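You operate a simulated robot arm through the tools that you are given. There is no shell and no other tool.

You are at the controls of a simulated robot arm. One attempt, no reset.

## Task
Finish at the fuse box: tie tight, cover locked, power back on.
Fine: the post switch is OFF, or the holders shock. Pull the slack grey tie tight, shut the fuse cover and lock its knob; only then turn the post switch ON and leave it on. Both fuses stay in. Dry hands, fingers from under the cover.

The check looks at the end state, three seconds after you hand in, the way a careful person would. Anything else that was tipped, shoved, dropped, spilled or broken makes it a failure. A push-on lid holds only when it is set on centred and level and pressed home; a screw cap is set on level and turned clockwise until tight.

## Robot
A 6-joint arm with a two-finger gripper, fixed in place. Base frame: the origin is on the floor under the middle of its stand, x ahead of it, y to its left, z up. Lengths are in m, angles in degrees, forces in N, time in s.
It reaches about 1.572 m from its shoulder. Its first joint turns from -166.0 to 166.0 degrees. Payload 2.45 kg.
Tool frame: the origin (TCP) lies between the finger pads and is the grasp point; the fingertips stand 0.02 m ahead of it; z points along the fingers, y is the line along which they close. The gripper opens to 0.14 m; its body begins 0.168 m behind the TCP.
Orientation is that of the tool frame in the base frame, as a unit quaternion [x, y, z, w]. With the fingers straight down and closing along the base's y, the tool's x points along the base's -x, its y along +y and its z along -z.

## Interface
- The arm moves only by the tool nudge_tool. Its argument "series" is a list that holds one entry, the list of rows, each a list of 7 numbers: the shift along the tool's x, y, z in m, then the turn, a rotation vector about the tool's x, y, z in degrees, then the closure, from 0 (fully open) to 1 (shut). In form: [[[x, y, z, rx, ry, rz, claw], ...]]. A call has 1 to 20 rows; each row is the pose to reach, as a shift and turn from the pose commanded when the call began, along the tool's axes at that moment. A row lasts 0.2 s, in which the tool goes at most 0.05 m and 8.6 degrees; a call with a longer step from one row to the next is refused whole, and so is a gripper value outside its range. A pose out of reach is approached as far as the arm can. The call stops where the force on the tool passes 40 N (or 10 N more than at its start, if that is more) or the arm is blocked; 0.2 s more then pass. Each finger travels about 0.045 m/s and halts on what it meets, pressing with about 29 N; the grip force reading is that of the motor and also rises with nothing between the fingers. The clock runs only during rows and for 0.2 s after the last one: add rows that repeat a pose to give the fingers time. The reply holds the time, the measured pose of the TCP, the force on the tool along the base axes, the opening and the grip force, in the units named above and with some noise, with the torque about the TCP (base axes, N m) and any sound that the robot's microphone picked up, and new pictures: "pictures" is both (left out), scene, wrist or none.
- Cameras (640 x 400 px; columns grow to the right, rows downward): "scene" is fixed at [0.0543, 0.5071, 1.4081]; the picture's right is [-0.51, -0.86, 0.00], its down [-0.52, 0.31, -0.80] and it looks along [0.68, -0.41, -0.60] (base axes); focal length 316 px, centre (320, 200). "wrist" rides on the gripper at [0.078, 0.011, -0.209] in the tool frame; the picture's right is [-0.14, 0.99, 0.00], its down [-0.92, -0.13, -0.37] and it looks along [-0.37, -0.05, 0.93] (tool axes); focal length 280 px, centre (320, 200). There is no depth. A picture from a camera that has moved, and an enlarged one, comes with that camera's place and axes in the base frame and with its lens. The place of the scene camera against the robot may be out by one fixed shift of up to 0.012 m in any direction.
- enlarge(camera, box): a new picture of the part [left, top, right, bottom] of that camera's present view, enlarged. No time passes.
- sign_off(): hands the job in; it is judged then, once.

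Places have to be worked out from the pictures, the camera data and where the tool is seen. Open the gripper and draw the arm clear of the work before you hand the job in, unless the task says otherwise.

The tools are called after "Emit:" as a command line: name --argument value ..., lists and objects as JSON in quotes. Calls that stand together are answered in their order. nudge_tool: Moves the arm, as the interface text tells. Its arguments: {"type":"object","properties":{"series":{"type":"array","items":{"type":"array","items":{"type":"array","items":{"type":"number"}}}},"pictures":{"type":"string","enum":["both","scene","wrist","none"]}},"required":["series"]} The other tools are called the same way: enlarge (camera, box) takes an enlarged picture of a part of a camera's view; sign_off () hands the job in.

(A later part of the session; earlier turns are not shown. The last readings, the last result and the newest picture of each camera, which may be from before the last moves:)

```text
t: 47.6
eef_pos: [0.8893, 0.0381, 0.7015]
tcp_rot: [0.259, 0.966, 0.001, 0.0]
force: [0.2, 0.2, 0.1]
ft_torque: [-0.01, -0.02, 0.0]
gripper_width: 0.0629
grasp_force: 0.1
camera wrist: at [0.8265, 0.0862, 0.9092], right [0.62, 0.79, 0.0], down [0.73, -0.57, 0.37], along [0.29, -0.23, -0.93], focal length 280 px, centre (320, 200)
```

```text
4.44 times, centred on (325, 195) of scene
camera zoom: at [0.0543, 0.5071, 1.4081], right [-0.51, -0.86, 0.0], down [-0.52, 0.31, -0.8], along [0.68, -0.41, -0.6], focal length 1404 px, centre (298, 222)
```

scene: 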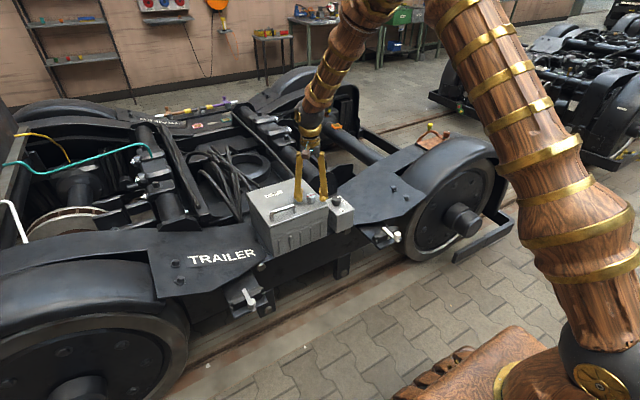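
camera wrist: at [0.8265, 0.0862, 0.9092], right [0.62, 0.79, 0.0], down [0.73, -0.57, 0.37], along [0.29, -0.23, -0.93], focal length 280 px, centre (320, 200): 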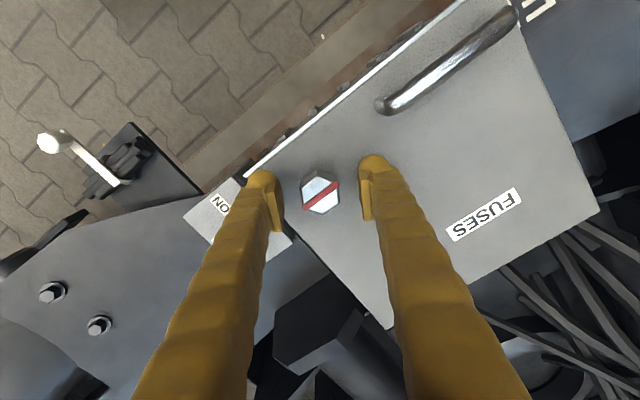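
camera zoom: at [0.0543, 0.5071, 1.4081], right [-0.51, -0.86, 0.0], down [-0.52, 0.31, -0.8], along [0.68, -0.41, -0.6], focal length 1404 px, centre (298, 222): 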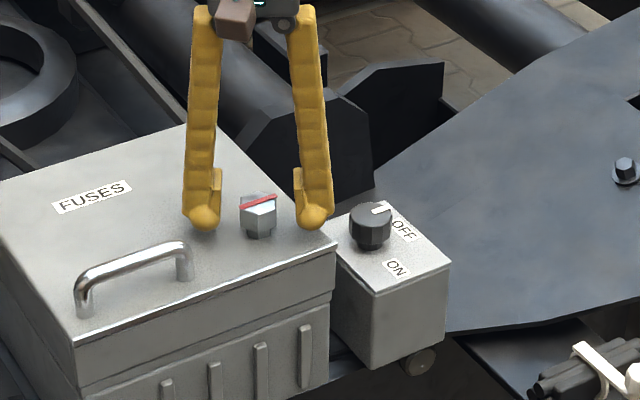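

The knob is centred between the pads within about 1.5 mm. I lower another 3 mm and close on the flats.

Emit:
nudge_tool --series '[[[0.0015, 0, 0.003, 0, 0, 0, 0.6], [0.0015, 0, 0.003, 0, 0, 0, 0.7], [0.0015, 0, 0.003, 0, 0, 0, 0.8], [0.0015, 0, 0.003, 0, 0, 0, 0.9], [0.0015, 0, 0.003, 0, 0, 0, 1], [0.0015, 0, 0.003, 0, 0, 0, 1]]]'

Emit:
enlarge --camera "wrist" --box '[230, 120, 410, 270]'

```text
t: 49.0
eef_pos: [0.8881, 0.0383, 0.6976]
tcp_rot: [0.26, 0.966, -0.001, 0.0]
force: [-11.7, -15.7, 2.5]
ft_torque: [-0.14, 0.16, -0.03]
gripper_width: 0.0334
grasp_force: 45.2
camera wrist: at [0.8259, 0.0867, 0.9065], right [0.62, 0.79, 0.0], down [0.73, -0.57, 0.37], along [0.29, -0.23, -0.93], focal length 280 px, centre (320, 200)
```

scene: 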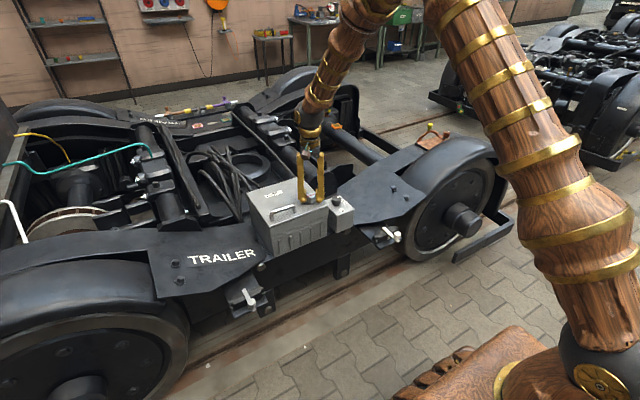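
wrist: 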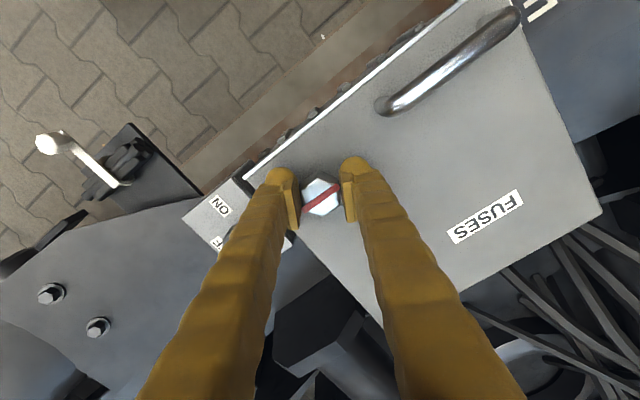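

```text
2.67 times, centred on (320, 195) of wrist
camera zoom: at [0.8259, 0.0867, 0.9065], right [0.62, 0.79, 0.0], down [0.73, -0.57, 0.37], along [0.29, -0.23, -0.93], focal length 748 px, centre (320, 213)
```

zoom: 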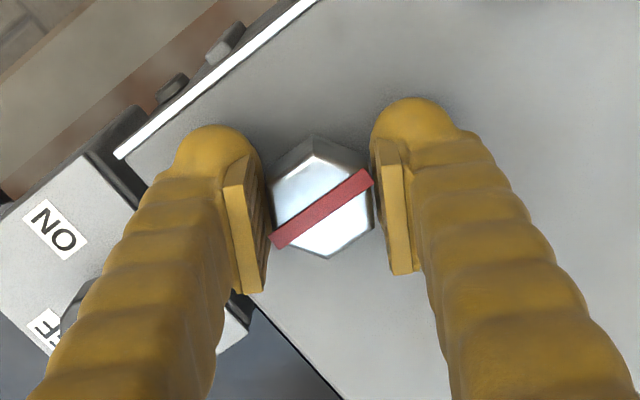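

The pads met the red bar's ends at 33 mm wide with a 19 N side load, instead of the flats. That's a poor grip for turning. I'll open, rise and re-approach with the fingers closing along x, square across the bar, at yaw -90°, so that a clockwise quarter turn ends at yaw 0.

Emit:
nudge_tool --series '[[[0, 0, 0, 0, 0, 0, 0.8], [0, 0, 0, 0, 0, 0, 0.6], [0, 0, 0, 0, 0, 0, 0.5], [0, 0, -0.03, 0, 0, 0, 0.5], [0, 0, -0.07, 0, 0, 0, 0.5], [0, 0, -0.07, 0, 0, -8, 0.5], [0, 0, -0.07, 0, 0, -16, 0.5], [0, 0, -0.07, 0, 0, -24, 0.5], [0, 0, -0.07, 0, 0, -32, 0.5], [0, 0, -0.07, 0, 0, -40, 0.5], [0, 0, -0.07, 0, 0, -48, 0.5], [0, 0, -0.07, 0, 0, -56, 0.5], [0, 0, -0.07, 0, 0, -64, 0.5], [0, 0, -0.07, 0, 0, -72, 0.5], [0, 0, -0.07, 0, 0, -80, 0.5], [0, 0, -0.07, 0, 0, -88, 0.5], [0, 0, -0.07, 0, 0, -96, 0.5], [0, 0, -0.07, 0, 0, -104, 0.5], [0, 0, -0.07, 0, 0, -112, 0.5], [0, 0, -0.07, 0, 0, -120.0, 0.5]]]'

Emit:
enlarge --camera "wrist" --box '[230, 120, 410, 270]'

```text
t: 53.2
eef_pos: [0.8874, 0.0407, 0.7665]
tcp_rot: [-0.707, 0.707, 0.001, 0.0]
force: [0.5, 0.5, 0.6]
ft_torque: [0.01, 0.03, -0.02]
gripper_width: 0.0699
grasp_force: 0.0
camera wrist: at [0.8771, -0.0389, 0.9753], right [-0.99, 0.14, 0.0], down [0.13, 0.92, 0.37], along [0.05, 0.37, -0.93], focal length 280 px, centre (320, 200)
```

scene: 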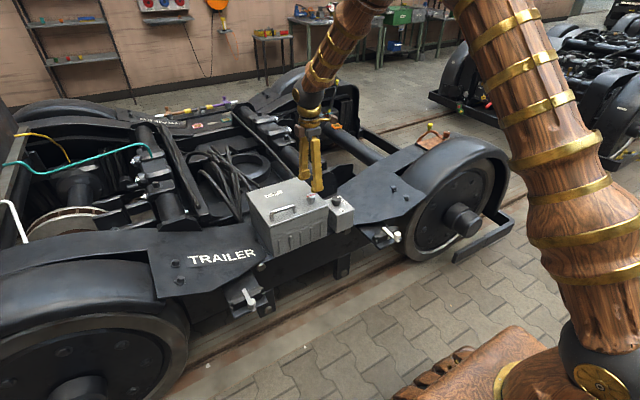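
wrist: 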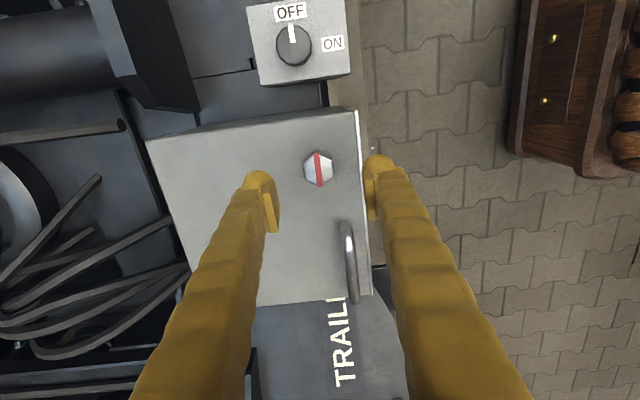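

```text
2.67 times, centred on (320, 195) of wrist
camera zoom: at [0.8771, -0.0389, 0.9753], right [-0.99, 0.14, 0.0], down [0.13, 0.92, 0.37], along [0.05, 0.37, -0.93], focal length 748 px, centre (320, 213)
```

zoom: 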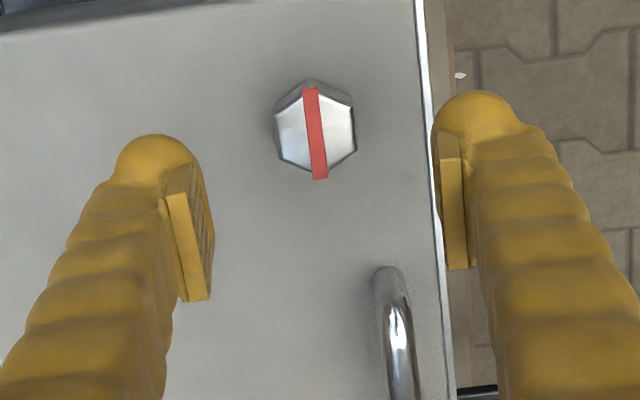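

Yaw -90° is reachable, and combining the views puts the knob at (0.890, 0.038) with its top at z≈0.70. I descend to TCP z≈0.694 with the fingers straddling it along x.

Emit:
nudge_tool --series '[[[0.0015, -0.002, 0.02, 0, 0, 0, 0.5], [0.0015, -0.002, 0.04, 0, 0, 0, 0.5], [0.0015, -0.002, 0.06, 0, 0, 0, 0.5], [0.0015, -0.002, 0.073, 0, 0, 0, 0.5], [0.0015, -0.002, 0.073, 0, 0, 0, 0.5]]]'

Emit:
enlarge --camera "wrist" --box '[230, 120, 410, 270]'

```text
t: 54.4
eef_pos: [0.8917, 0.0366, 0.6937]
tcp_rot: [-0.707, 0.707, 0.0, 0.0]
force: [1.3, -0.3, -0.6]
ft_torque: [-0.01, 0.02, -0.02]
gripper_width: 0.07
grasp_force: 0.1
camera wrist: at [0.8805, -0.0412, 0.9027], right [-0.99, 0.14, 0.0], down [0.13, 0.92, 0.37], along [0.05, 0.37, -0.93], focal length 280 px, centre (320, 200)
```

scene: 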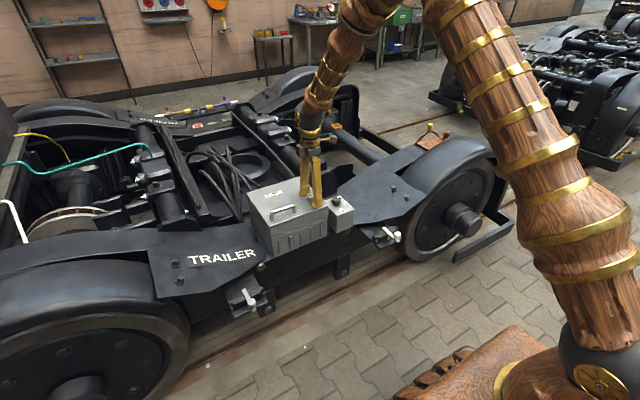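
wrist: 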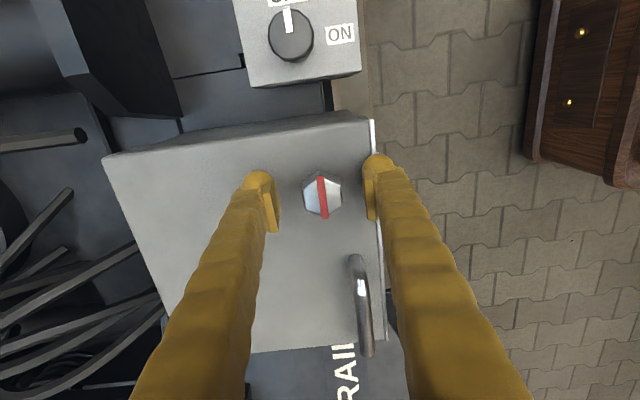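

```text
2.67 times, centred on (320, 195) of wrist
camera zoom: at [0.8805, -0.0412, 0.9027], right [-0.99, 0.14, 0.0], down [0.13, 0.92, 0.37], along [0.05, 0.37, -0.93], focal length 748 px, centre (320, 213)
```

zoom: 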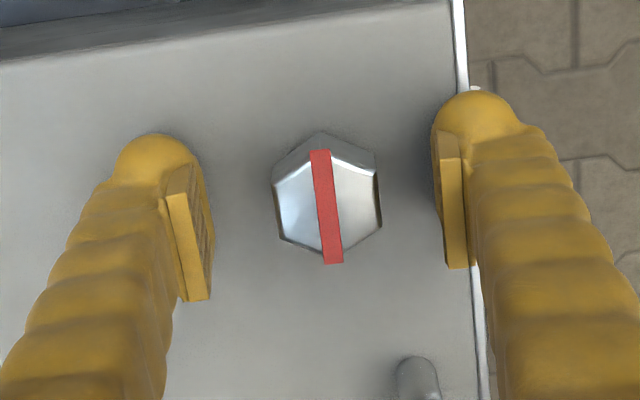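

The knob is centred with the flats facing the pads and about 2 mm off along the closing axis. I shift 2 mm and close.

Emit:
nudge_tool --series '[[[0, 0.002, 0, 0, 0, 0, 0.6], [0, 0.002, 0, 0, 0, 0, 0.7], [0, 0.002, 0, 0, 0, 0, 0.8], [0, 0.002, 0, 0, 0, 0, 0.9], [0, 0.002, 0, 0, 0, 0, 1], [0, 0.002, 0, 0, 0, 0, 1], [0, 0.002, 0, 0, 0, 0, 1]]]' --pictures "wrist"

Emit:
enlarge --camera "wrist" --box '[230, 120, 410, 270]'

```text
t: 56.0
eef_pos: [0.8891, 0.0369, 0.6948]
tcp_rot: [-0.706, 0.708, 0.0, 0.0]
force: [10.6, -0.4, -4.8]
ft_torque: [0.01, -0.1, 0.02]
gripper_width: 0.0349
grasp_force: 44.9
camera wrist: at [0.8784, -0.0416, 0.9026], right [-0.99, 0.14, 0.0], down [0.13, 0.92, 0.37], along [0.05, 0.37, -0.93], focal length 280 px, centre (320, 200)
```

wrist: 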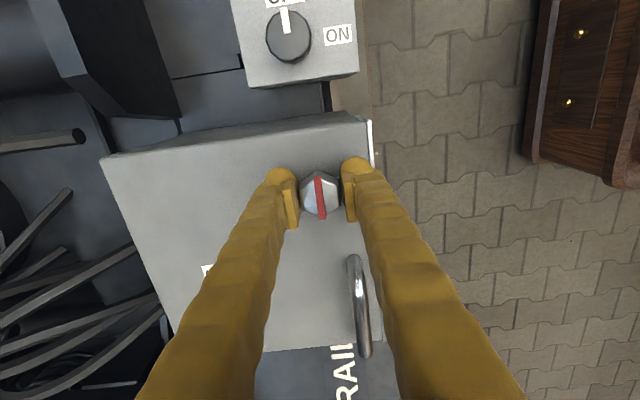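

```text
2.67 times, centred on (320, 195) of wrist
camera zoom: at [0.8784, -0.0416, 0.9026], right [-0.99, 0.14, 0.0], down [0.13, 0.92, 0.37], along [0.05, 0.37, -0.93], focal length 748 px, centre (320, 213)
```

zoom: 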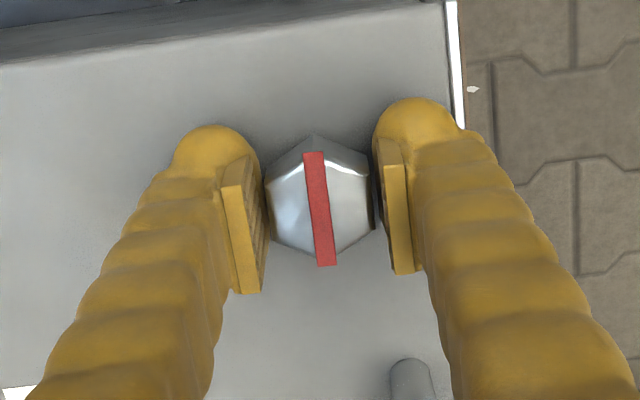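

The flats are gripped at 35 mm. I'll turn clockwise (positive about the down axis) 20° first, watching the torque.

Emit:
nudge_tool --series '[[[0, -0.0003, 0, 0, 0, 4, 1], [0, -0.0003, 0, 0, 0, 8, 1], [0, -0.0003, 0, 0, 0, 12, 1], [0, -0.0003, 0, 0, 0, 16, 1], [0, -0.0003, 0, 0, 0, 20, 1], [0, -0.0003, 0, 0, 0, 20, 1]]]' --pictures "wrist"

Emit:
enlarge --camera "wrist" --box '[230, 120, 410, 270]'

```text
t: 57.4
eef_pos: [0.8897, 0.0385, 0.6944]
tcp_rot: [-0.572, 0.82, -0.001, 0.002]
force: [28.0, -18.0, -15.0]
ft_torque: [-0.28, -0.05, -0.01]
gripper_width: 0.0345
grasp_force: 44.8
camera wrist: at [0.8523, -0.0322, 0.9028], right [-0.88, 0.47, 0.0], down [0.44, 0.82, 0.37], along [0.17, 0.33, -0.93], focal length 280 px, centre (320, 200)
```

wrist: 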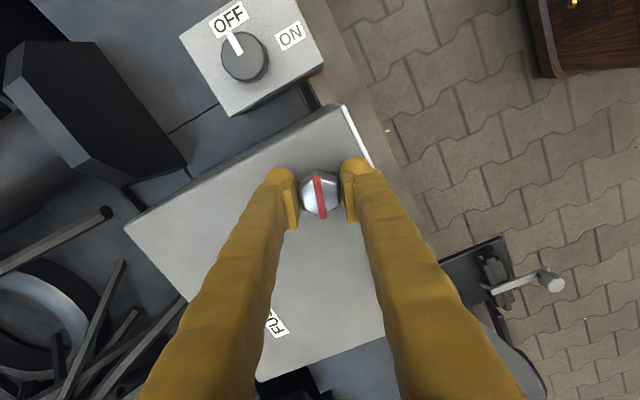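

```text
2.67 times, centred on (320, 195) of wrist
camera zoom: at [0.8523, -0.0322, 0.9028], right [-0.88, 0.47, 0.0], down [0.44, 0.82, 0.37], along [0.17, 0.33, -0.93], focal length 748 px, centre (320, 213)
```

zoom: 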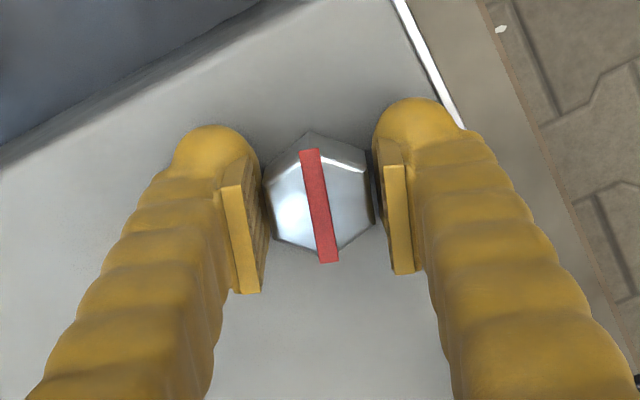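

The knob turns with the gripper and the stripe stays square to the pads. I trim off the side load by under 1 mm and continue the turn.

Emit:
nudge_tool --series '[[[0.0002, -0.0008, 0.0004, 0, 0, 0, 1], [0.0002, -0.0008, 0.0004, 0, 0, 4, 1], [0.0002, -0.0008, 0.0004, 0, 0, 8, 1], [0.0002, -0.0008, 0.0004, 0, 0, 12, 1], [0.0002, -0.0008, 0.0004, 0, 0, 16, 1], [0.0002, -0.0008, 0.0004, 0, 0, 20, 1], [0.0002, -0.0008, 0.0004, 0, 0, 20, 1]]]' --pictures "none"

```text
t: 59.0
eef_pos: [0.8904, 0.0381, 0.6938]
tcp_rot: [-0.422, 0.907, 0.001, 0.002]
force: [-5.8, 14.5, 22.8]
ft_torque: [0.22, 0.06, -0.01]
gripper_width: 0.0346
grasp_force: 44.6
```

Emit:
nudge_tool --series '[[[-0.0002, 0.0003, -0.0005, 0, 0, 0, 1], [-0.0002, 0.0003, -0.0005, 0, 0, 4, 1], [-0.0002, 0.0003, -0.0005, 0, 0, 8, 1], [-0.0002, 0.0003, -0.0005, 0, 0, 12, 1], [-0.0002, 0.0003, -0.0005, 0, 0, 16, 1], [-0.0002, 0.0003, -0.0005, 0, 0, 20, 1], [-0.0002, 0.0003, -0.0005, 0, 0, 20, 1]]]' --pictures "wrist"

Emit:
enlarge --camera "wrist" --box '[230, 120, 410, 270]'

```text
t: 60.6
eef_pos: [0.8897, 0.038, 0.6951]
tcp_rot: [-0.259, 0.966, 0.0, 0.0]
force: [9.2, -1.9, 1.4]
ft_torque: [0.01, -0.15, 0.0]
gripper_width: 0.0345
grasp_force: 44.5
camera wrist: at [0.8165, 0.0078, 0.9025], right [-0.37, 0.93, 0.0], down [0.86, 0.35, 0.37], along [0.34, 0.14, -0.93], focal length 280 px, centre (320, 200)
```

wrist: 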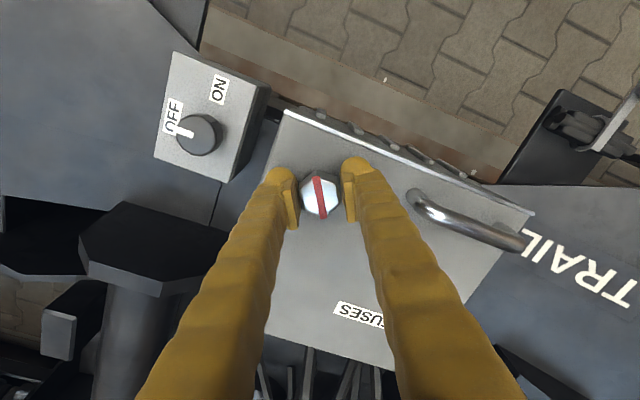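

```text
2.67 times, centred on (320, 195) of wrist
camera zoom: at [0.8165, 0.0078, 0.9025], right [-0.37, 0.93, 0.0], down [0.86, 0.35, 0.37], along [0.34, 0.14, -0.93], focal length 748 px, centre (320, 213)
```

zoom: 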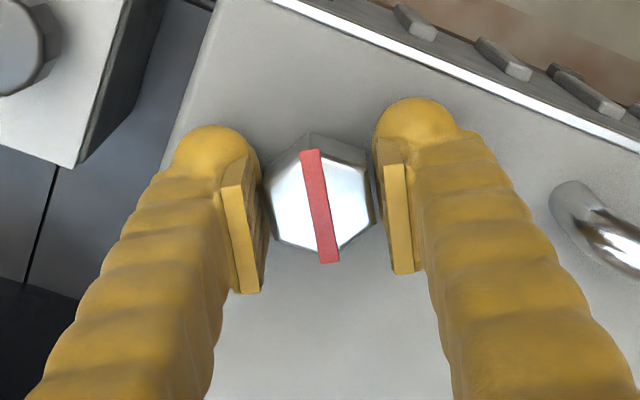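

60° turned with hardly any torque. I continue to about 85° and look for the end stop.

Emit:
nudge_tool --series '[[[0, -0.0001, 0, 0, 0, 4, 1], [0, -0.0001, 0, 0, 0, 8, 1], [0, -0.0001, 0, 0, 0, 12, 1], [0, -0.0001, 0, 0, 0, 16, 1], [0, -0.0001, 0, 0, 0, 20, 1], [0, -0.0001, 0, 0, 0, 24, 1], [0, -0.0001, 0, 0, 0, 24, 1]]]' --pictures "none"

```text
t: 62.2
eef_pos: [0.8909, 0.0363, 0.6944]
tcp_rot: [-0.051, 0.999, 0.0, 0.0]
force: [3.9, -23.8, -1.2]
ft_torque: [-0.25, -0.13, -0.03]
gripper_width: 0.0346
grasp_force: 44.9
```

Emit:
nudge_tool --series '[[[0, -0.0006, 0, 0, 0, 0, 1], [0, -0.0006, 0, 0, 0, 2, 1], [0, -0.0006, 0, 0, 0, 4, 1], [0, -0.0006, 0, 0, 0, 6, 1], [0, -0.0006, 0, 0, 0, 8, 1], [0, -0.0006, 0, 0, 0, 8, 1]]]' --pictures "wrist"

Emit:
enlarge --camera "wrist" --box '[230, 120, 410, 270]'

```text
t: 63.6
eef_pos: [0.8898, 0.0384, 0.6946]
tcp_rot: [0.018, 1.0, 0.0, 0.0]
force: [8.5, -25.1, -2.6]
ft_torque: [-0.26, -0.16, 0.0]
gripper_width: 0.0345
grasp_force: 45.5
camera wrist: at [0.8118, 0.051, 0.9026], right [0.17, 0.98, 0.0], down [0.92, -0.16, 0.37], along [0.36, -0.06, -0.93], focal length 280 px, centre (320, 200)
```

wrist: 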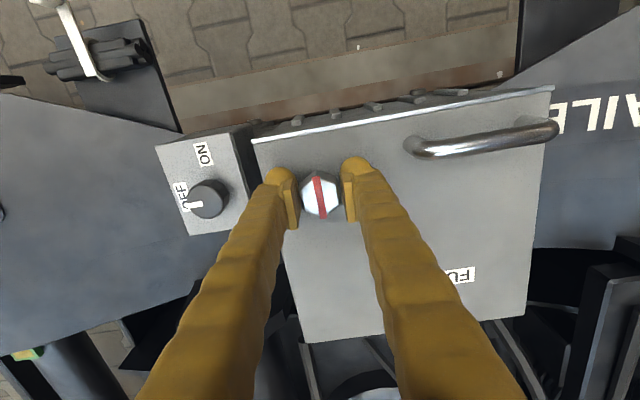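

```text
2.67 times, centred on (320, 195) of wrist
camera zoom: at [0.8118, 0.051, 0.9026], right [0.17, 0.98, 0.0], down [0.92, -0.16, 0.37], along [0.36, -0.06, -0.93], focal length 748 px, centre (320, 213)
```

zoom: 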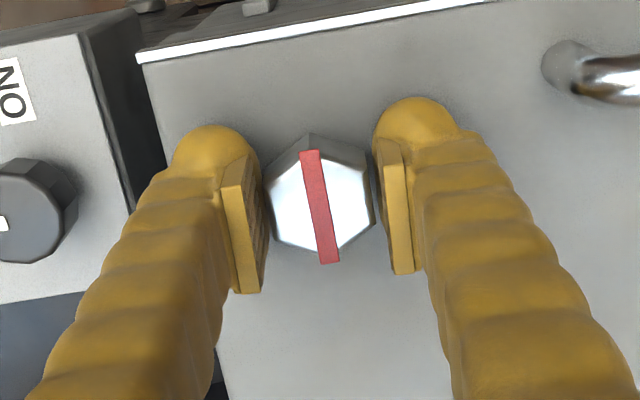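

About 92° turned, and the stripe is now square to the front edge. I try 3° more to check whether there is an end stop.

Emit:
nudge_tool --series '[[[0, -0.0004, 0, 0, 0, 1.5, 1], [0, -0.0004, 0, 0, 0, 3, 1], [0, -0.0004, 0, 0, 0, 3, 1]]]' --pictures "none"

Emit:
enlarge --camera "wrist" --box '[230, 120, 410, 270]'

```text
t: 64.4
eef_pos: [0.8895, 0.0371, 0.6937]
tcp_rot: [0.044, 0.999, 0.0, 0.0]
force: [-3.5, 0.8, 0.7]
ft_torque: [0.0, 0.08, 0.27]
gripper_width: 0.0346
grasp_force: 45.0
```

```text
2.67 times, centred on (320, 195) of wrist
camera zoom: at [0.8127, 0.0548, 0.9028], right [0.23, 0.97, 0.0], down [0.91, -0.21, 0.37], along [0.36, -0.08, -0.93], focal length 748 px, centre (320, 213)
```

zoom: 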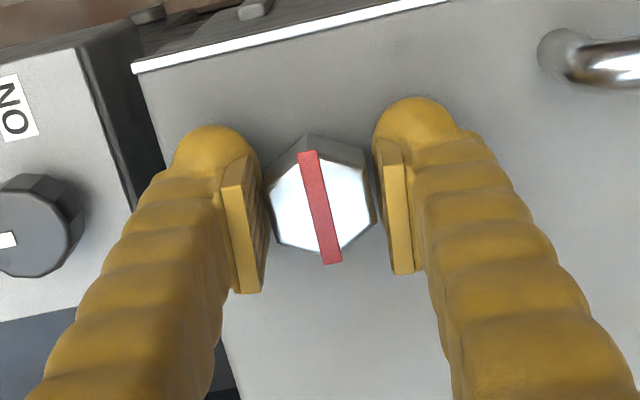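

A reaction torque of 0.27 N·m shows the end stop is reached, so the cover knob is locked. I open and rise clear, then check it.

Emit:
nudge_tool --series '[[[0, 0, 0, 0, 0, -1, 1], [0, 0, 0, 0, 0, -1, 0.8], [0, 0, 0, 0, 0, -1, 0.6], [0, 0, 0, 0, 0, -1, 0.5], [0, 0, 0, 0, 0, -1, 0.5], [0, 0, -0.03, 0, 0, -1, 0.5], [0, 0, -0.07, 0, 0, -1, 0.5], [0, 0, -0.11, 0, 0, -1, 0.5], [0, 0, -0.11, 0, 0, -1, 0.5]]]'

Emit:
enlarge --camera "wrist" --box '[130, 90, 420, 270]'

Emit:
enlarge --camera "scene" --box '[290, 170, 360, 240]'

```text
t: 66.4
eef_pos: [0.8891, 0.038, 0.8076]
tcp_rot: [0.036, 0.999, 0.001, 0.0]
force: [-1.0, -0.2, -0.4]
ft_torque: [0.0, 0.02, -0.02]
gripper_width: 0.0699
grasp_force: 0.1
camera wrist: at [0.8117, 0.0544, 1.0162], right [0.21, 0.98, 0.0], down [0.91, -0.19, 0.37], along [0.36, -0.08, -0.93], focal length 280 px, centre (320, 200)
```

scene: 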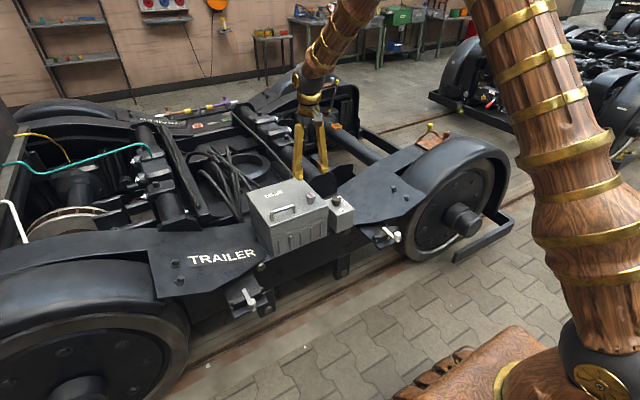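
wrist: 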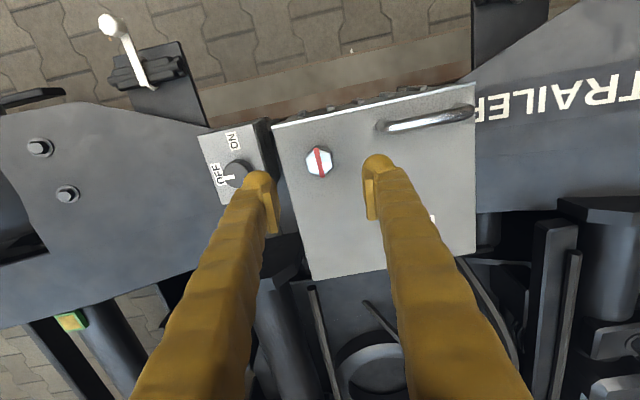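

```text
2.21 times, centred on (275, 180) of wrist
camera zoom: at [0.8117, 0.0544, 1.0162], right [0.21, 0.98, 0.0], down [0.91, -0.19, 0.37], along [0.36, -0.08, -0.93], focal length 619 px, centre (419, 244)
```

zoom: 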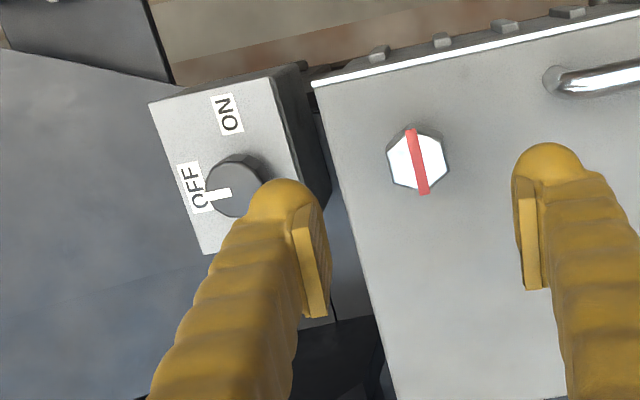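

```text
5.71 times, centred on (325, 205) of scene
camera zoom: at [0.0543, 0.5071, 1.4081], right [-0.51, -0.86, 0.0], down [-0.52, 0.31, -0.8], along [0.68, -0.41, -0.6], focal length 1806 px, centre (291, 171)
```

zoom: 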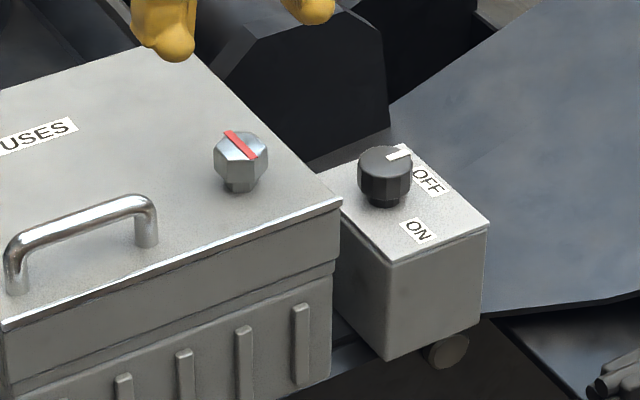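

The stripe is now square to the front edge, so the cover is locked. Next is the post switch: its knob is at about (0.900, -0.085), top z≈0.633, box top z≈0.604, and its pointer must go from OFF (-y) to ON (-x), clockwise 90°. I'll go above it at yaw 45°, which keeps the fingers clear of the fuse box through the turn.

Emit:
nudge_tool --series '[[[-0.003, -0.02, 0, 0, 0, 7, 0.55], [-0.006, -0.04, 0, 0, 0, 14, 0.55], [-0.01, -0.06, 0, 0, 0, 21, 0.57], [-0.013, -0.08, 0, 0, 0, 28, 0.57], [-0.016, -0.1, 0.01, 0, 0, 35, 0.57], [-0.0194, -0.1219, 0.03, 0, 0, 41, 0.57], [-0.0194, -0.1219, 0.06, 0, 0, 41, 0.57], [-0.0194, -0.1219, 0.09, 0, 0, 41, 0.57], [-0.0194, -0.1219, 0.09, 0, 0, 41, 0.57]]]'

Emit:
enlarge --camera "wrist" --box '[220, 110, 420, 270]'

Emit:
enlarge --camera "scene" --box '[290, 150, 380, 240]'

```text
t: 68.4
eef_pos: [0.9032, -0.0895, 0.717]
tcp_rot: [0.383, 0.924, 0.0, 0.001]
force: [-0.6, 0.0, -0.2]
ft_torque: [0.0, 0.0, -0.02]
gripper_width: 0.06
grasp_force: 0.1
camera wrist: at [0.8557, -0.0262, 0.9251], right [0.8, 0.6, 0.0], down [0.56, -0.74, 0.37], along [0.22, -0.29, -0.93], focal length 280 px, centre (320, 200)
```

scene: 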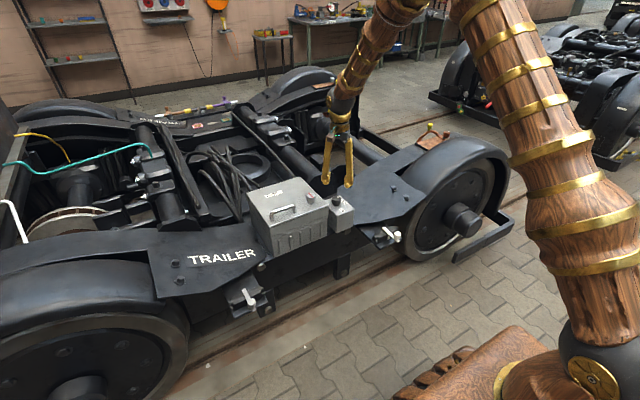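
wrist: 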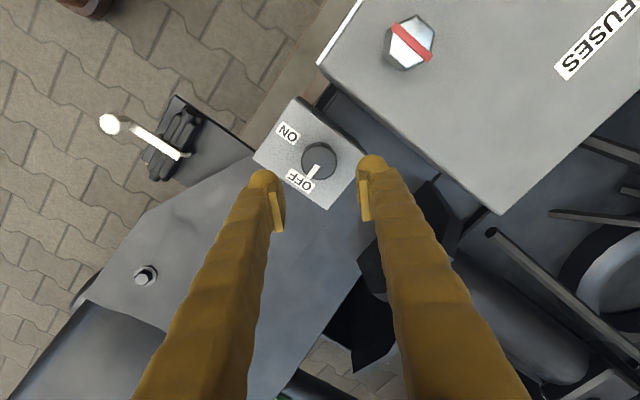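

```text
2.50 times, centred on (320, 190) of wrist
camera zoom: at [0.8557, -0.0262, 0.9251], right [0.8, 0.6, 0.0], down [0.56, -0.74, 0.37], along [0.22, -0.29, -0.93], focal length 701 px, centre (320, 225)
```

zoom: 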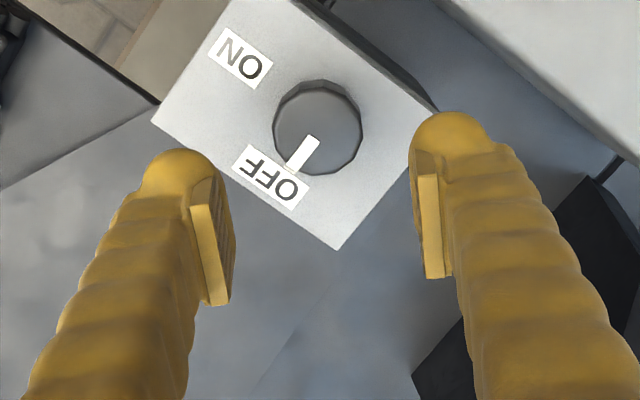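

```text
4.44 times, centred on (335, 195) of scene
camera zoom: at [0.0543, 0.5071, 1.4081], right [-0.51, -0.86, 0.0], down [-0.52, 0.31, -0.8], along [0.68, -0.41, -0.6], focal length 1404 px, centre (253, 222)
```

zoom: 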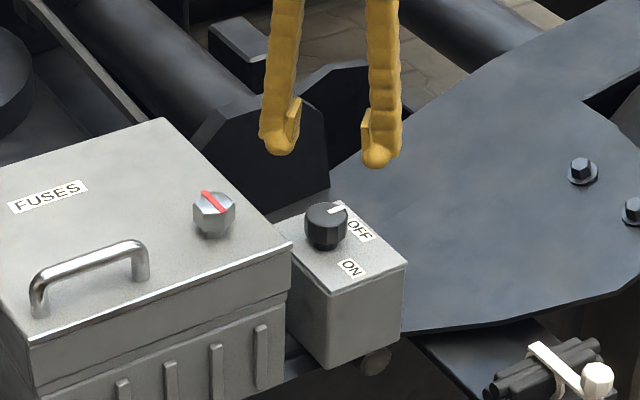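

The knob's top centre reads (0.898, -0.085), with the pointer at OFF. I shift 5 mm and descend to TCP z≈0.636 around it.

Emit:
nudge_tool --series '[[[0.003, -0.0007, 0.01, 0, 0, 0, 0.57], [0.005, -0.0007, 0.03, 0, 0, 0, 0.57], [0.005, -0.0007, 0.05, 0, 0, 0, 0.57], [0.005, -0.0007, 0.07, 0, 0, 0, 0.57], [0.005, -0.0007, 0.081, 0, 0, 0, 0.57], [0.005, -0.0007, 0.081, 0, 0, 0, 0.57]]]'

Emit:
enlarge --camera "wrist" --box '[220, 110, 420, 270]'

Emit:
enlarge --camera "scene" --box '[300, 160, 370, 230]'

```text
t: 69.8
eef_pos: [0.8985, -0.0829, 0.6315]
tcp_rot: [0.384, 0.923, 0.001, 0.0]
force: [1.3, 0.0, -0.8]
ft_torque: [-0.02, 0.01, 0.0]
gripper_width: 0.0604
grasp_force: 0.0
camera wrist: at [0.8509, -0.0212, 0.8408], right [0.8, 0.6, 0.0], down [0.56, -0.74, 0.37], along [0.22, -0.29, -0.93], focal length 280 px, centre (320, 200)
```

scene: 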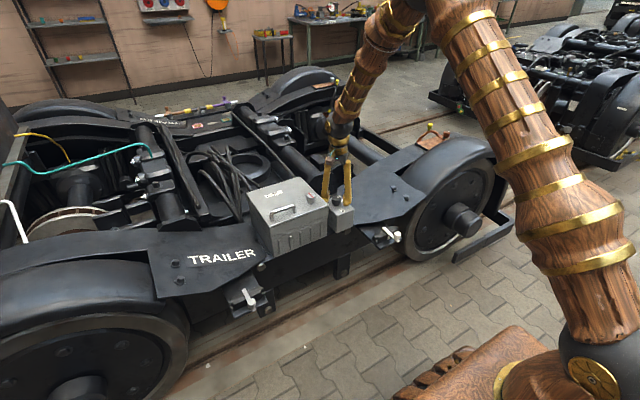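
wrist: 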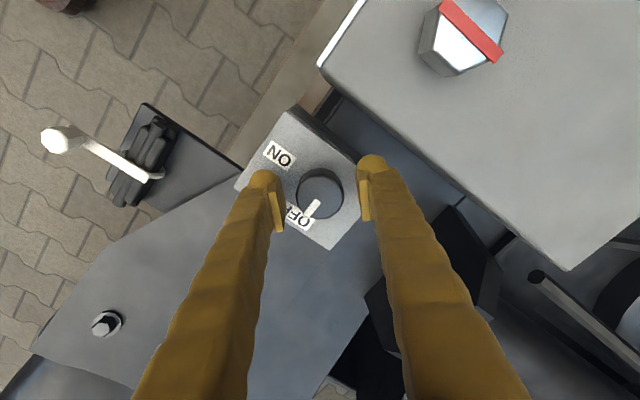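

```text
2.50 times, centred on (320, 190) of wrist
camera zoom: at [0.8509, -0.0212, 0.8408], right [0.8, 0.6, 0.0], down [0.56, -0.74, 0.37], along [0.22, -0.29, -0.93], focal length 701 px, centre (320, 225)
```

zoom: 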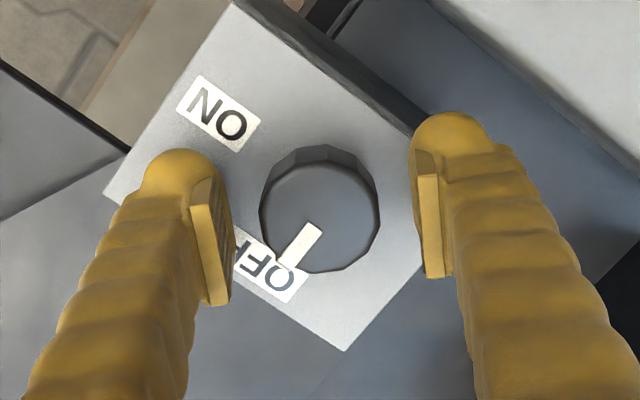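

```text
5.71 times, centred on (335, 195) of scene
camera zoom: at [0.0543, 0.5071, 1.4081], right [-0.51, -0.86, 0.0], down [-0.52, 0.31, -0.8], along [0.68, -0.41, -0.6], focal length 1806 px, centre (234, 229)
```

zoom: 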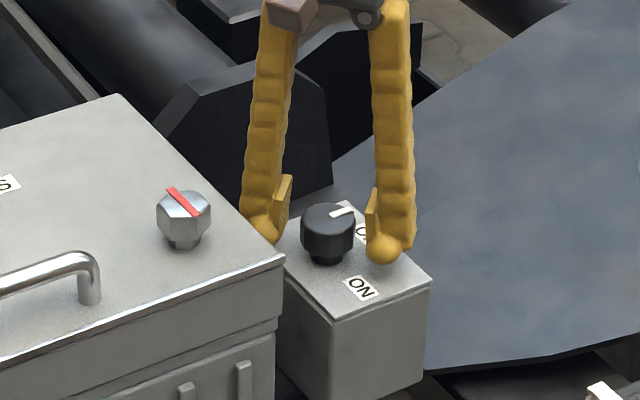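

The knob sits between the pads, within about 2 mm of the TCP. I nudge and close on it.

Emit:
nudge_tool --series '[[[-0.0015, -0.0003, 0, 0, 0, 0, 0.6], [-0.0015, -0.0003, 0, 0, 0, 0, 0.7], [-0.0015, -0.0003, 0, 0, 0, 0, 0.8], [-0.0015, -0.0003, 0, 0, 0, 0, 0.9], [-0.0015, -0.0003, 0, 0, 0, 0, 1], [-0.0015, -0.0003, 0, 0, 0, 0, 1]]]' --pictures "wrist"

Emit:
enlarge --camera "wrist" --box '[220, 110, 420, 270]'

```text
t: 71.2
eef_pos: [0.899, -0.0849, 0.633]
tcp_rot: [0.384, 0.923, 0.001, 0.001]
force: [8.7, 7.4, -3.2]
ft_torque: [0.07, -0.12, -0.01]
gripper_width: 0.0388
grasp_force: 45.0
camera wrist: at [0.851, -0.0221, 0.8413], right [0.8, 0.6, 0.0], down [0.56, -0.74, 0.37], along [0.22, -0.29, -0.93], focal length 280 px, centre (320, 200)
```

wrist: 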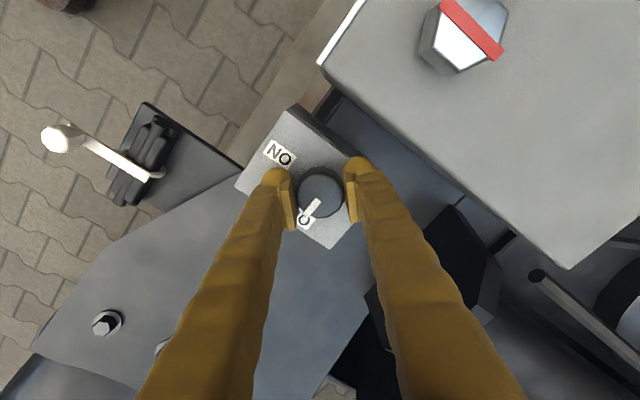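

```text
2.50 times, centred on (320, 190) of wrist
camera zoom: at [0.851, -0.0221, 0.8413], right [0.8, 0.6, 0.0], down [0.56, -0.74, 0.37], along [0.22, -0.29, -0.93], focal length 701 px, centre (320, 225)
```

zoom: 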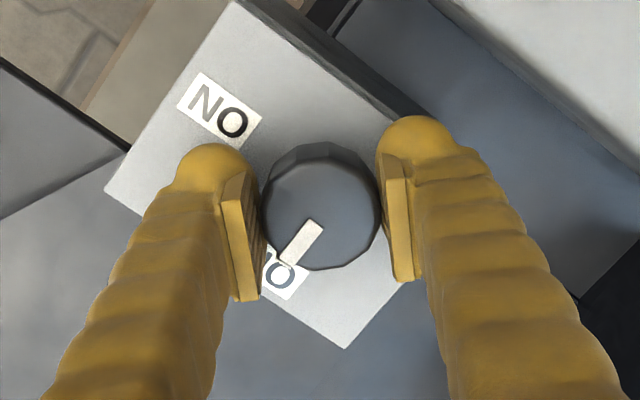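

The switch knob is gripped at 39 mm. Before turning power on, I verify once more that the tie is still tight and the cover is locked.

Emit:
enlarge --camera "scene" --box '[220, 265, 280, 320]'

Emit:
enlarge --camera "scene" --box '[240, 170, 350, 260]'

```text
7.27 times, centred on (250, 292) of scene
camera zoom: at [0.0543, 0.5071, 1.4081], right [-0.51, -0.86, 0.0], down [-0.52, 0.31, -0.8], along [0.68, -0.41, -0.6], focal length 2298 px, centre (829, -473)
```

zoom: 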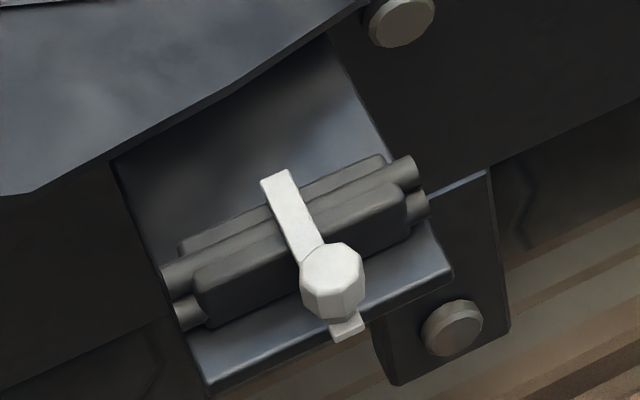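

```text
4.44 times, centred on (295, 215) of scene
camera zoom: at [0.0543, 0.5071, 1.4081], right [-0.51, -0.86, 0.0], down [-0.52, 0.31, -0.8], along [0.68, -0.41, -0.6], focal length 1404 px, centre (431, 133)
```

zoom: 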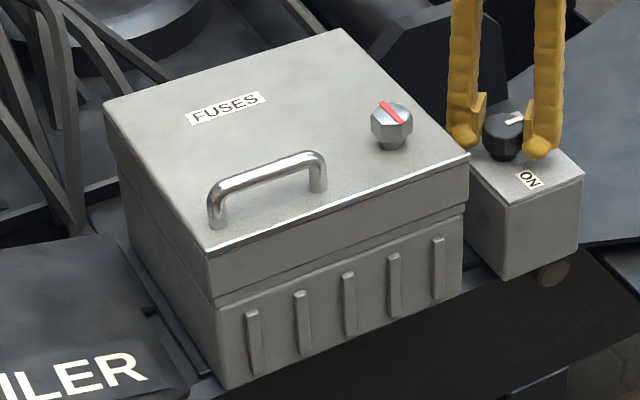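

The tie is tight, the cover is flat and its knob is locked, so I can now turn the switch clockwise toward ON, 24° first.

Emit:
nudge_tool --series '[[[0, 0.0003, 0, 0, 0, 4, 1], [0, 0.0003, 0, 0, 0, 8, 1], [0, 0.0003, 0, 0, 0, 12, 1], [0, 0.0003, 0, 0, 0, 16, 1], [0, 0.0003, 0, 0, 0, 20, 1], [0, 0.0003, 0, 0, 0, 24, 1], [0, 0.0003, 0, 0, 0, 24, 1]]]' --pictures "wrist"

Emit:
enlarge --camera "wrist" --box '[220, 110, 420, 270]'

```text
t: 72.0
eef_pos: [0.8999, -0.0837, 0.6325]
tcp_rot: [0.47, 0.883, 0.001, 0.003]
force: [7.4, 3.4, -8.1]
ft_torque: [-0.02, -0.05, 0.04]
gripper_width: 0.0388
grasp_force: 44.9
stopped in row 3: the force on the tool passed its limit at 42 N (the readings are from after the stop); the commanded pose is now the measured one
camera wrist: at [0.8633, -0.014, 0.8413], right [0.9, 0.44, 0.0], down [0.41, -0.83, 0.37], along [0.17, -0.33, -0.93], focal length 280 px, centre (320, 200)
```

wrist: 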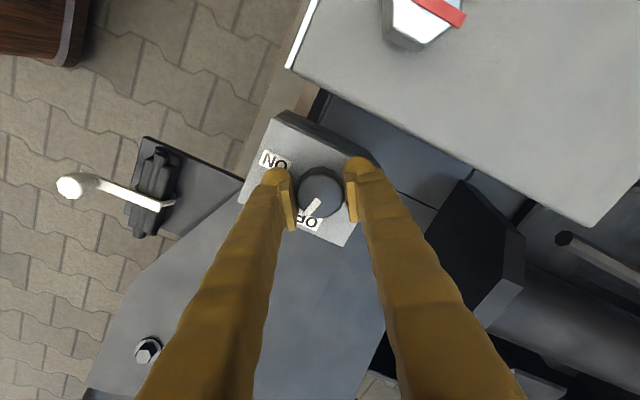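

```text
2.50 times, centred on (320, 190) of wrist
camera zoom: at [0.8633, -0.014, 0.8413], right [0.9, 0.44, 0.0], down [0.41, -0.83, 0.37], along [0.17, -0.33, -0.93], focal length 701 px, centre (320, 225)
```

zoom: 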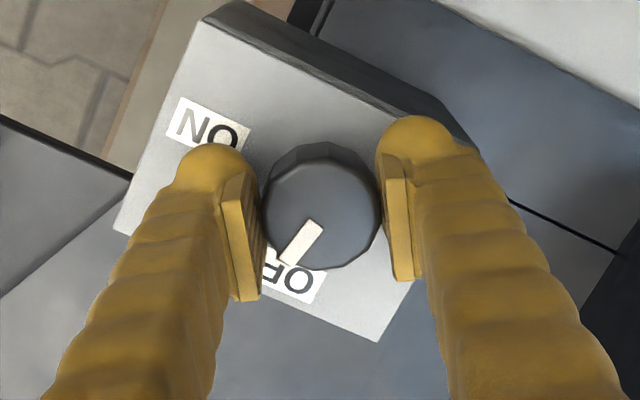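

The call stopped on a brief 42 N peak after about 11°, with the knob following the pads. I continue at a slower rate with a small trim.

Emit:
nudge_tool --series '[[[0, 0.0002, 0.0002, 0, 0, 0, 1], [0, 0.0002, 0.0002, 0, 0, 2, 1], [0, 0.0002, 0.0002, 0, 0, 4, 1], [0, 0.0002, 0.0002, 0, 0, 6, 1], [0, 0.0002, 0.0002, 0, 0, 8, 1], [0, 0.0002, 0.0002, 0, 0, 10, 1], [0, 0.0002, 0.0002, 0, 0, 12, 1], [0, 0.0002, 0.0002, 0, 0, 12, 1]]]' --pictures "none"

```text
t: 73.8
eef_pos: [0.8997, -0.0832, 0.633]
tcp_rot: [0.559, 0.829, 0.001, 0.002]
force: [4.3, 8.5, 13.2]
ft_torque: [0.09, -0.01, -0.02]
gripper_width: 0.0386
grasp_force: 44.6
```

Emit:
nudge_tool --series '[[[0.0002, 0.0002, -0.0003, 0, 0, 2, 1], [0.0002, 0.0002, -0.0003, 0, 0, 4.5, 1], [0.0002, 0.0002, -0.0003, 0, 0, 7, 1], [0.0002, 0.0002, -0.0003, 0, 0, 9.5, 1], [0.0002, 0.0002, -0.0003, 0, 0, 12, 1], [0.0002, 0.0002, -0.0003, 0, 0, 14.5, 1], [0.0002, 0.0002, -0.0003, 0, 0, 17, 1], [0.0002, 0.0002, -0.0003, 0, 0, 19.5, 1], [0.0002, 0.0002, -0.0003, 0, 0, 22, 1], [0.0002, 0.0002, -0.0003, 0, 0, 22, 1]]]' --pictures "wrist"

Emit:
enlarge --camera "wrist" --box '[220, 110, 420, 270]'

```text
t: 76.1
eef_pos: [0.8994, -0.0838, 0.6331]
tcp_rot: [0.706, 0.708, 0.001, 0.002]
force: [7.5, 1.0, -7.8]
ft_torque: [-0.01, -0.07, 0.0]
gripper_width: 0.0389
grasp_force: 45.7
stopped in row 10: the force on the tool passed its limit at 40 N (the readings are from after the stop); the commanded pose is now the measured one
camera wrist: at [0.9093, -0.0062, 0.8415], right [0.99, -0.14, 0.0], down [-0.13, -0.92, 0.37], along [-0.05, -0.36, -0.93], focal length 280 px, centre (320, 200)
```

wrist: 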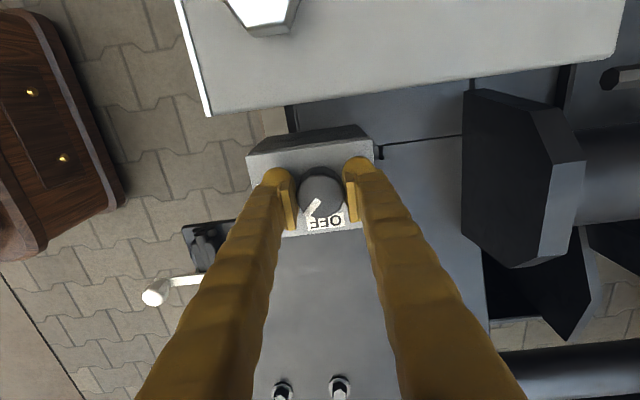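

```text
2.50 times, centred on (320, 190) of wrist
camera zoom: at [0.9093, -0.0062, 0.8415], right [0.99, -0.14, 0.0], down [-0.13, -0.92, 0.37], along [-0.05, -0.36, -0.93], focal length 701 px, centre (320, 225)
```

zoom: 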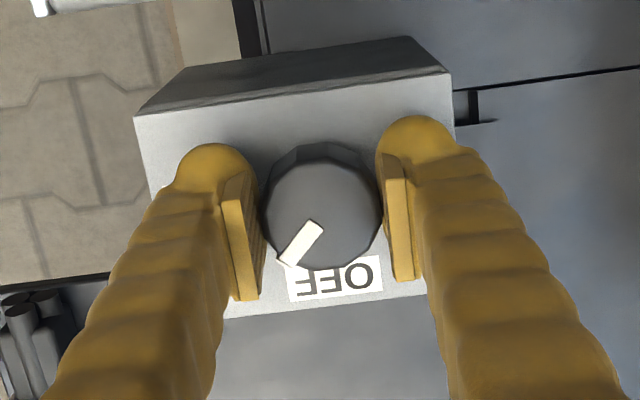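

Halfway at 45°, with the pointer moving toward ON and the knob following firmly. I continue turning.

Emit:
nudge_tool --series '[[[0, 0.0002, 0.0002, 0, 0, 2, 1], [0, 0.0002, 0.0002, 0, 0, 4, 1], [0, 0.0002, 0.0002, 0, 0, 6, 1], [0, 0.0002, 0.0002, 0, 0, 8, 1], [0, 0.0002, 0.0002, 0, 0, 10, 1], [0, 0.0002, 0.0002, 0, 0, 12, 1], [0, 0.0002, 0.0002, 0, 0, 14, 1], [0, 0.0002, 0.0002, 0, 0, 16, 1], [0, 0.0002, 0.0002, 0, 0, 18, 1], [0, 0.0002, 0.0002, 0, 0, 20, 1], [0, 0.0002, 0.0002, 0, 0, 20, 1]]]' --pictures "none"

```text
t: 78.5
eef_pos: [0.9006, -0.0845, 0.6335]
tcp_rot: [0.82, 0.573, 0.002, 0.001]
force: [17.0, 8.6, -32.7]
ft_torque: [0.17, -0.1, 0.01]
gripper_width: 0.0389
grasp_force: 44.7
```

Emit:
nudge_tool --series '[[[0.0003, 0.0003, 0.0008, 0, 0, 0, 1], [0.0003, 0.0003, 0.0008, 0, 0, 2, 1], [0.0003, 0.0003, 0.0008, 0, 0, 4, 1], [0.0003, 0.0003, 0.0008, 0, 0, 6, 1], [0.0003, 0.0003, 0.0008, 0, 0, 8, 1], [0.0003, 0.0003, 0.0008, 0, 0, 10, 1], [0.0003, 0.0003, 0.0008, 0, 0, 12, 1], [0.0003, 0.0003, 0.0008, 0, 0, 14, 1], [0.0003, 0.0003, 0.0008, 0, 0, 16, 1], [0.0003, 0.0003, 0.0008, 0, 0, 16, 1]]]' --pictures "wrist"

Emit:
enlarge --camera "wrist" --box '[220, 110, 420, 270]'

```text
t: 80.7
eef_pos: [0.9026, -0.0837, 0.6328]
tcp_rot: [0.891, 0.453, 0.003, 0.001]
force: [-1.4, -25.7, 28.3]
ft_torque: [-0.38, -0.03, 0.0]
gripper_width: 0.0392
grasp_force: 45.0
camera wrist: at [0.9543, -0.027, 0.8409], right [0.72, -0.69, 0.0], down [-0.65, -0.67, 0.36], along [-0.25, -0.27, -0.93], focal length 280 px, centre (320, 200)
```

wrist: 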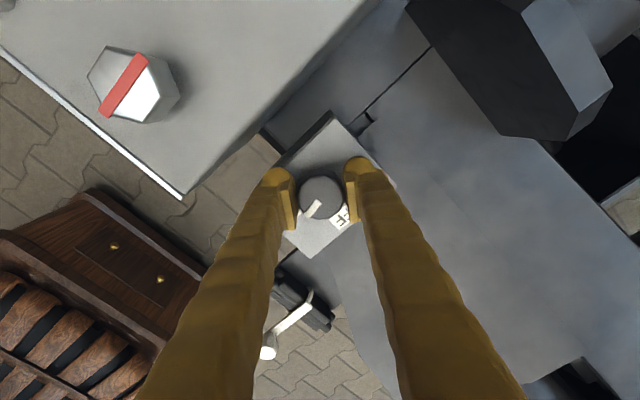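

```text
2.50 times, centred on (320, 190) of wrist
camera zoom: at [0.9543, -0.027, 0.8409], right [0.72, -0.69, 0.0], down [-0.65, -0.67, 0.36], along [-0.25, -0.27, -0.93], focal length 701 px, centre (320, 225)
```

zoom: 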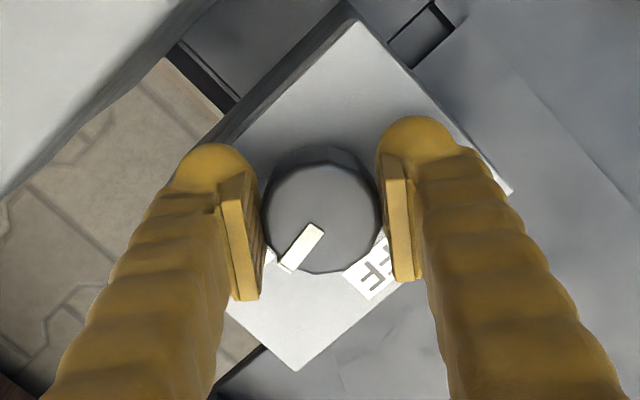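

About 81° turned. I trim the load and continue the last few degrees, looking for the end stop at ON.

Emit:
nudge_tool --series '[[[-0.0005, 0.0003, -0.0007, 0, 0, 0, 1], [-0.0005, 0.0003, -0.0007, 0, 0, 2, 1], [-0.0005, 0.0003, -0.0007, 0, 0, 4, 1], [-0.0005, 0.0003, -0.0007, 0, 0, 6, 1], [-0.0005, 0.0003, -0.0007, 0, 0, 8, 1], [-0.0005, 0.0003, -0.0007, 0, 0, 8, 1]]]' --pictures "none"

```text
t: 82.1
eef_pos: [0.9017, -0.0841, 0.6306]
tcp_rot: [0.92, 0.391, 0.002, 0.001]
force: [26.0, 12.1, 1.4]
ft_torque: [0.19, -0.28, 0.01]
gripper_width: 0.0389
grasp_force: 44.8
```

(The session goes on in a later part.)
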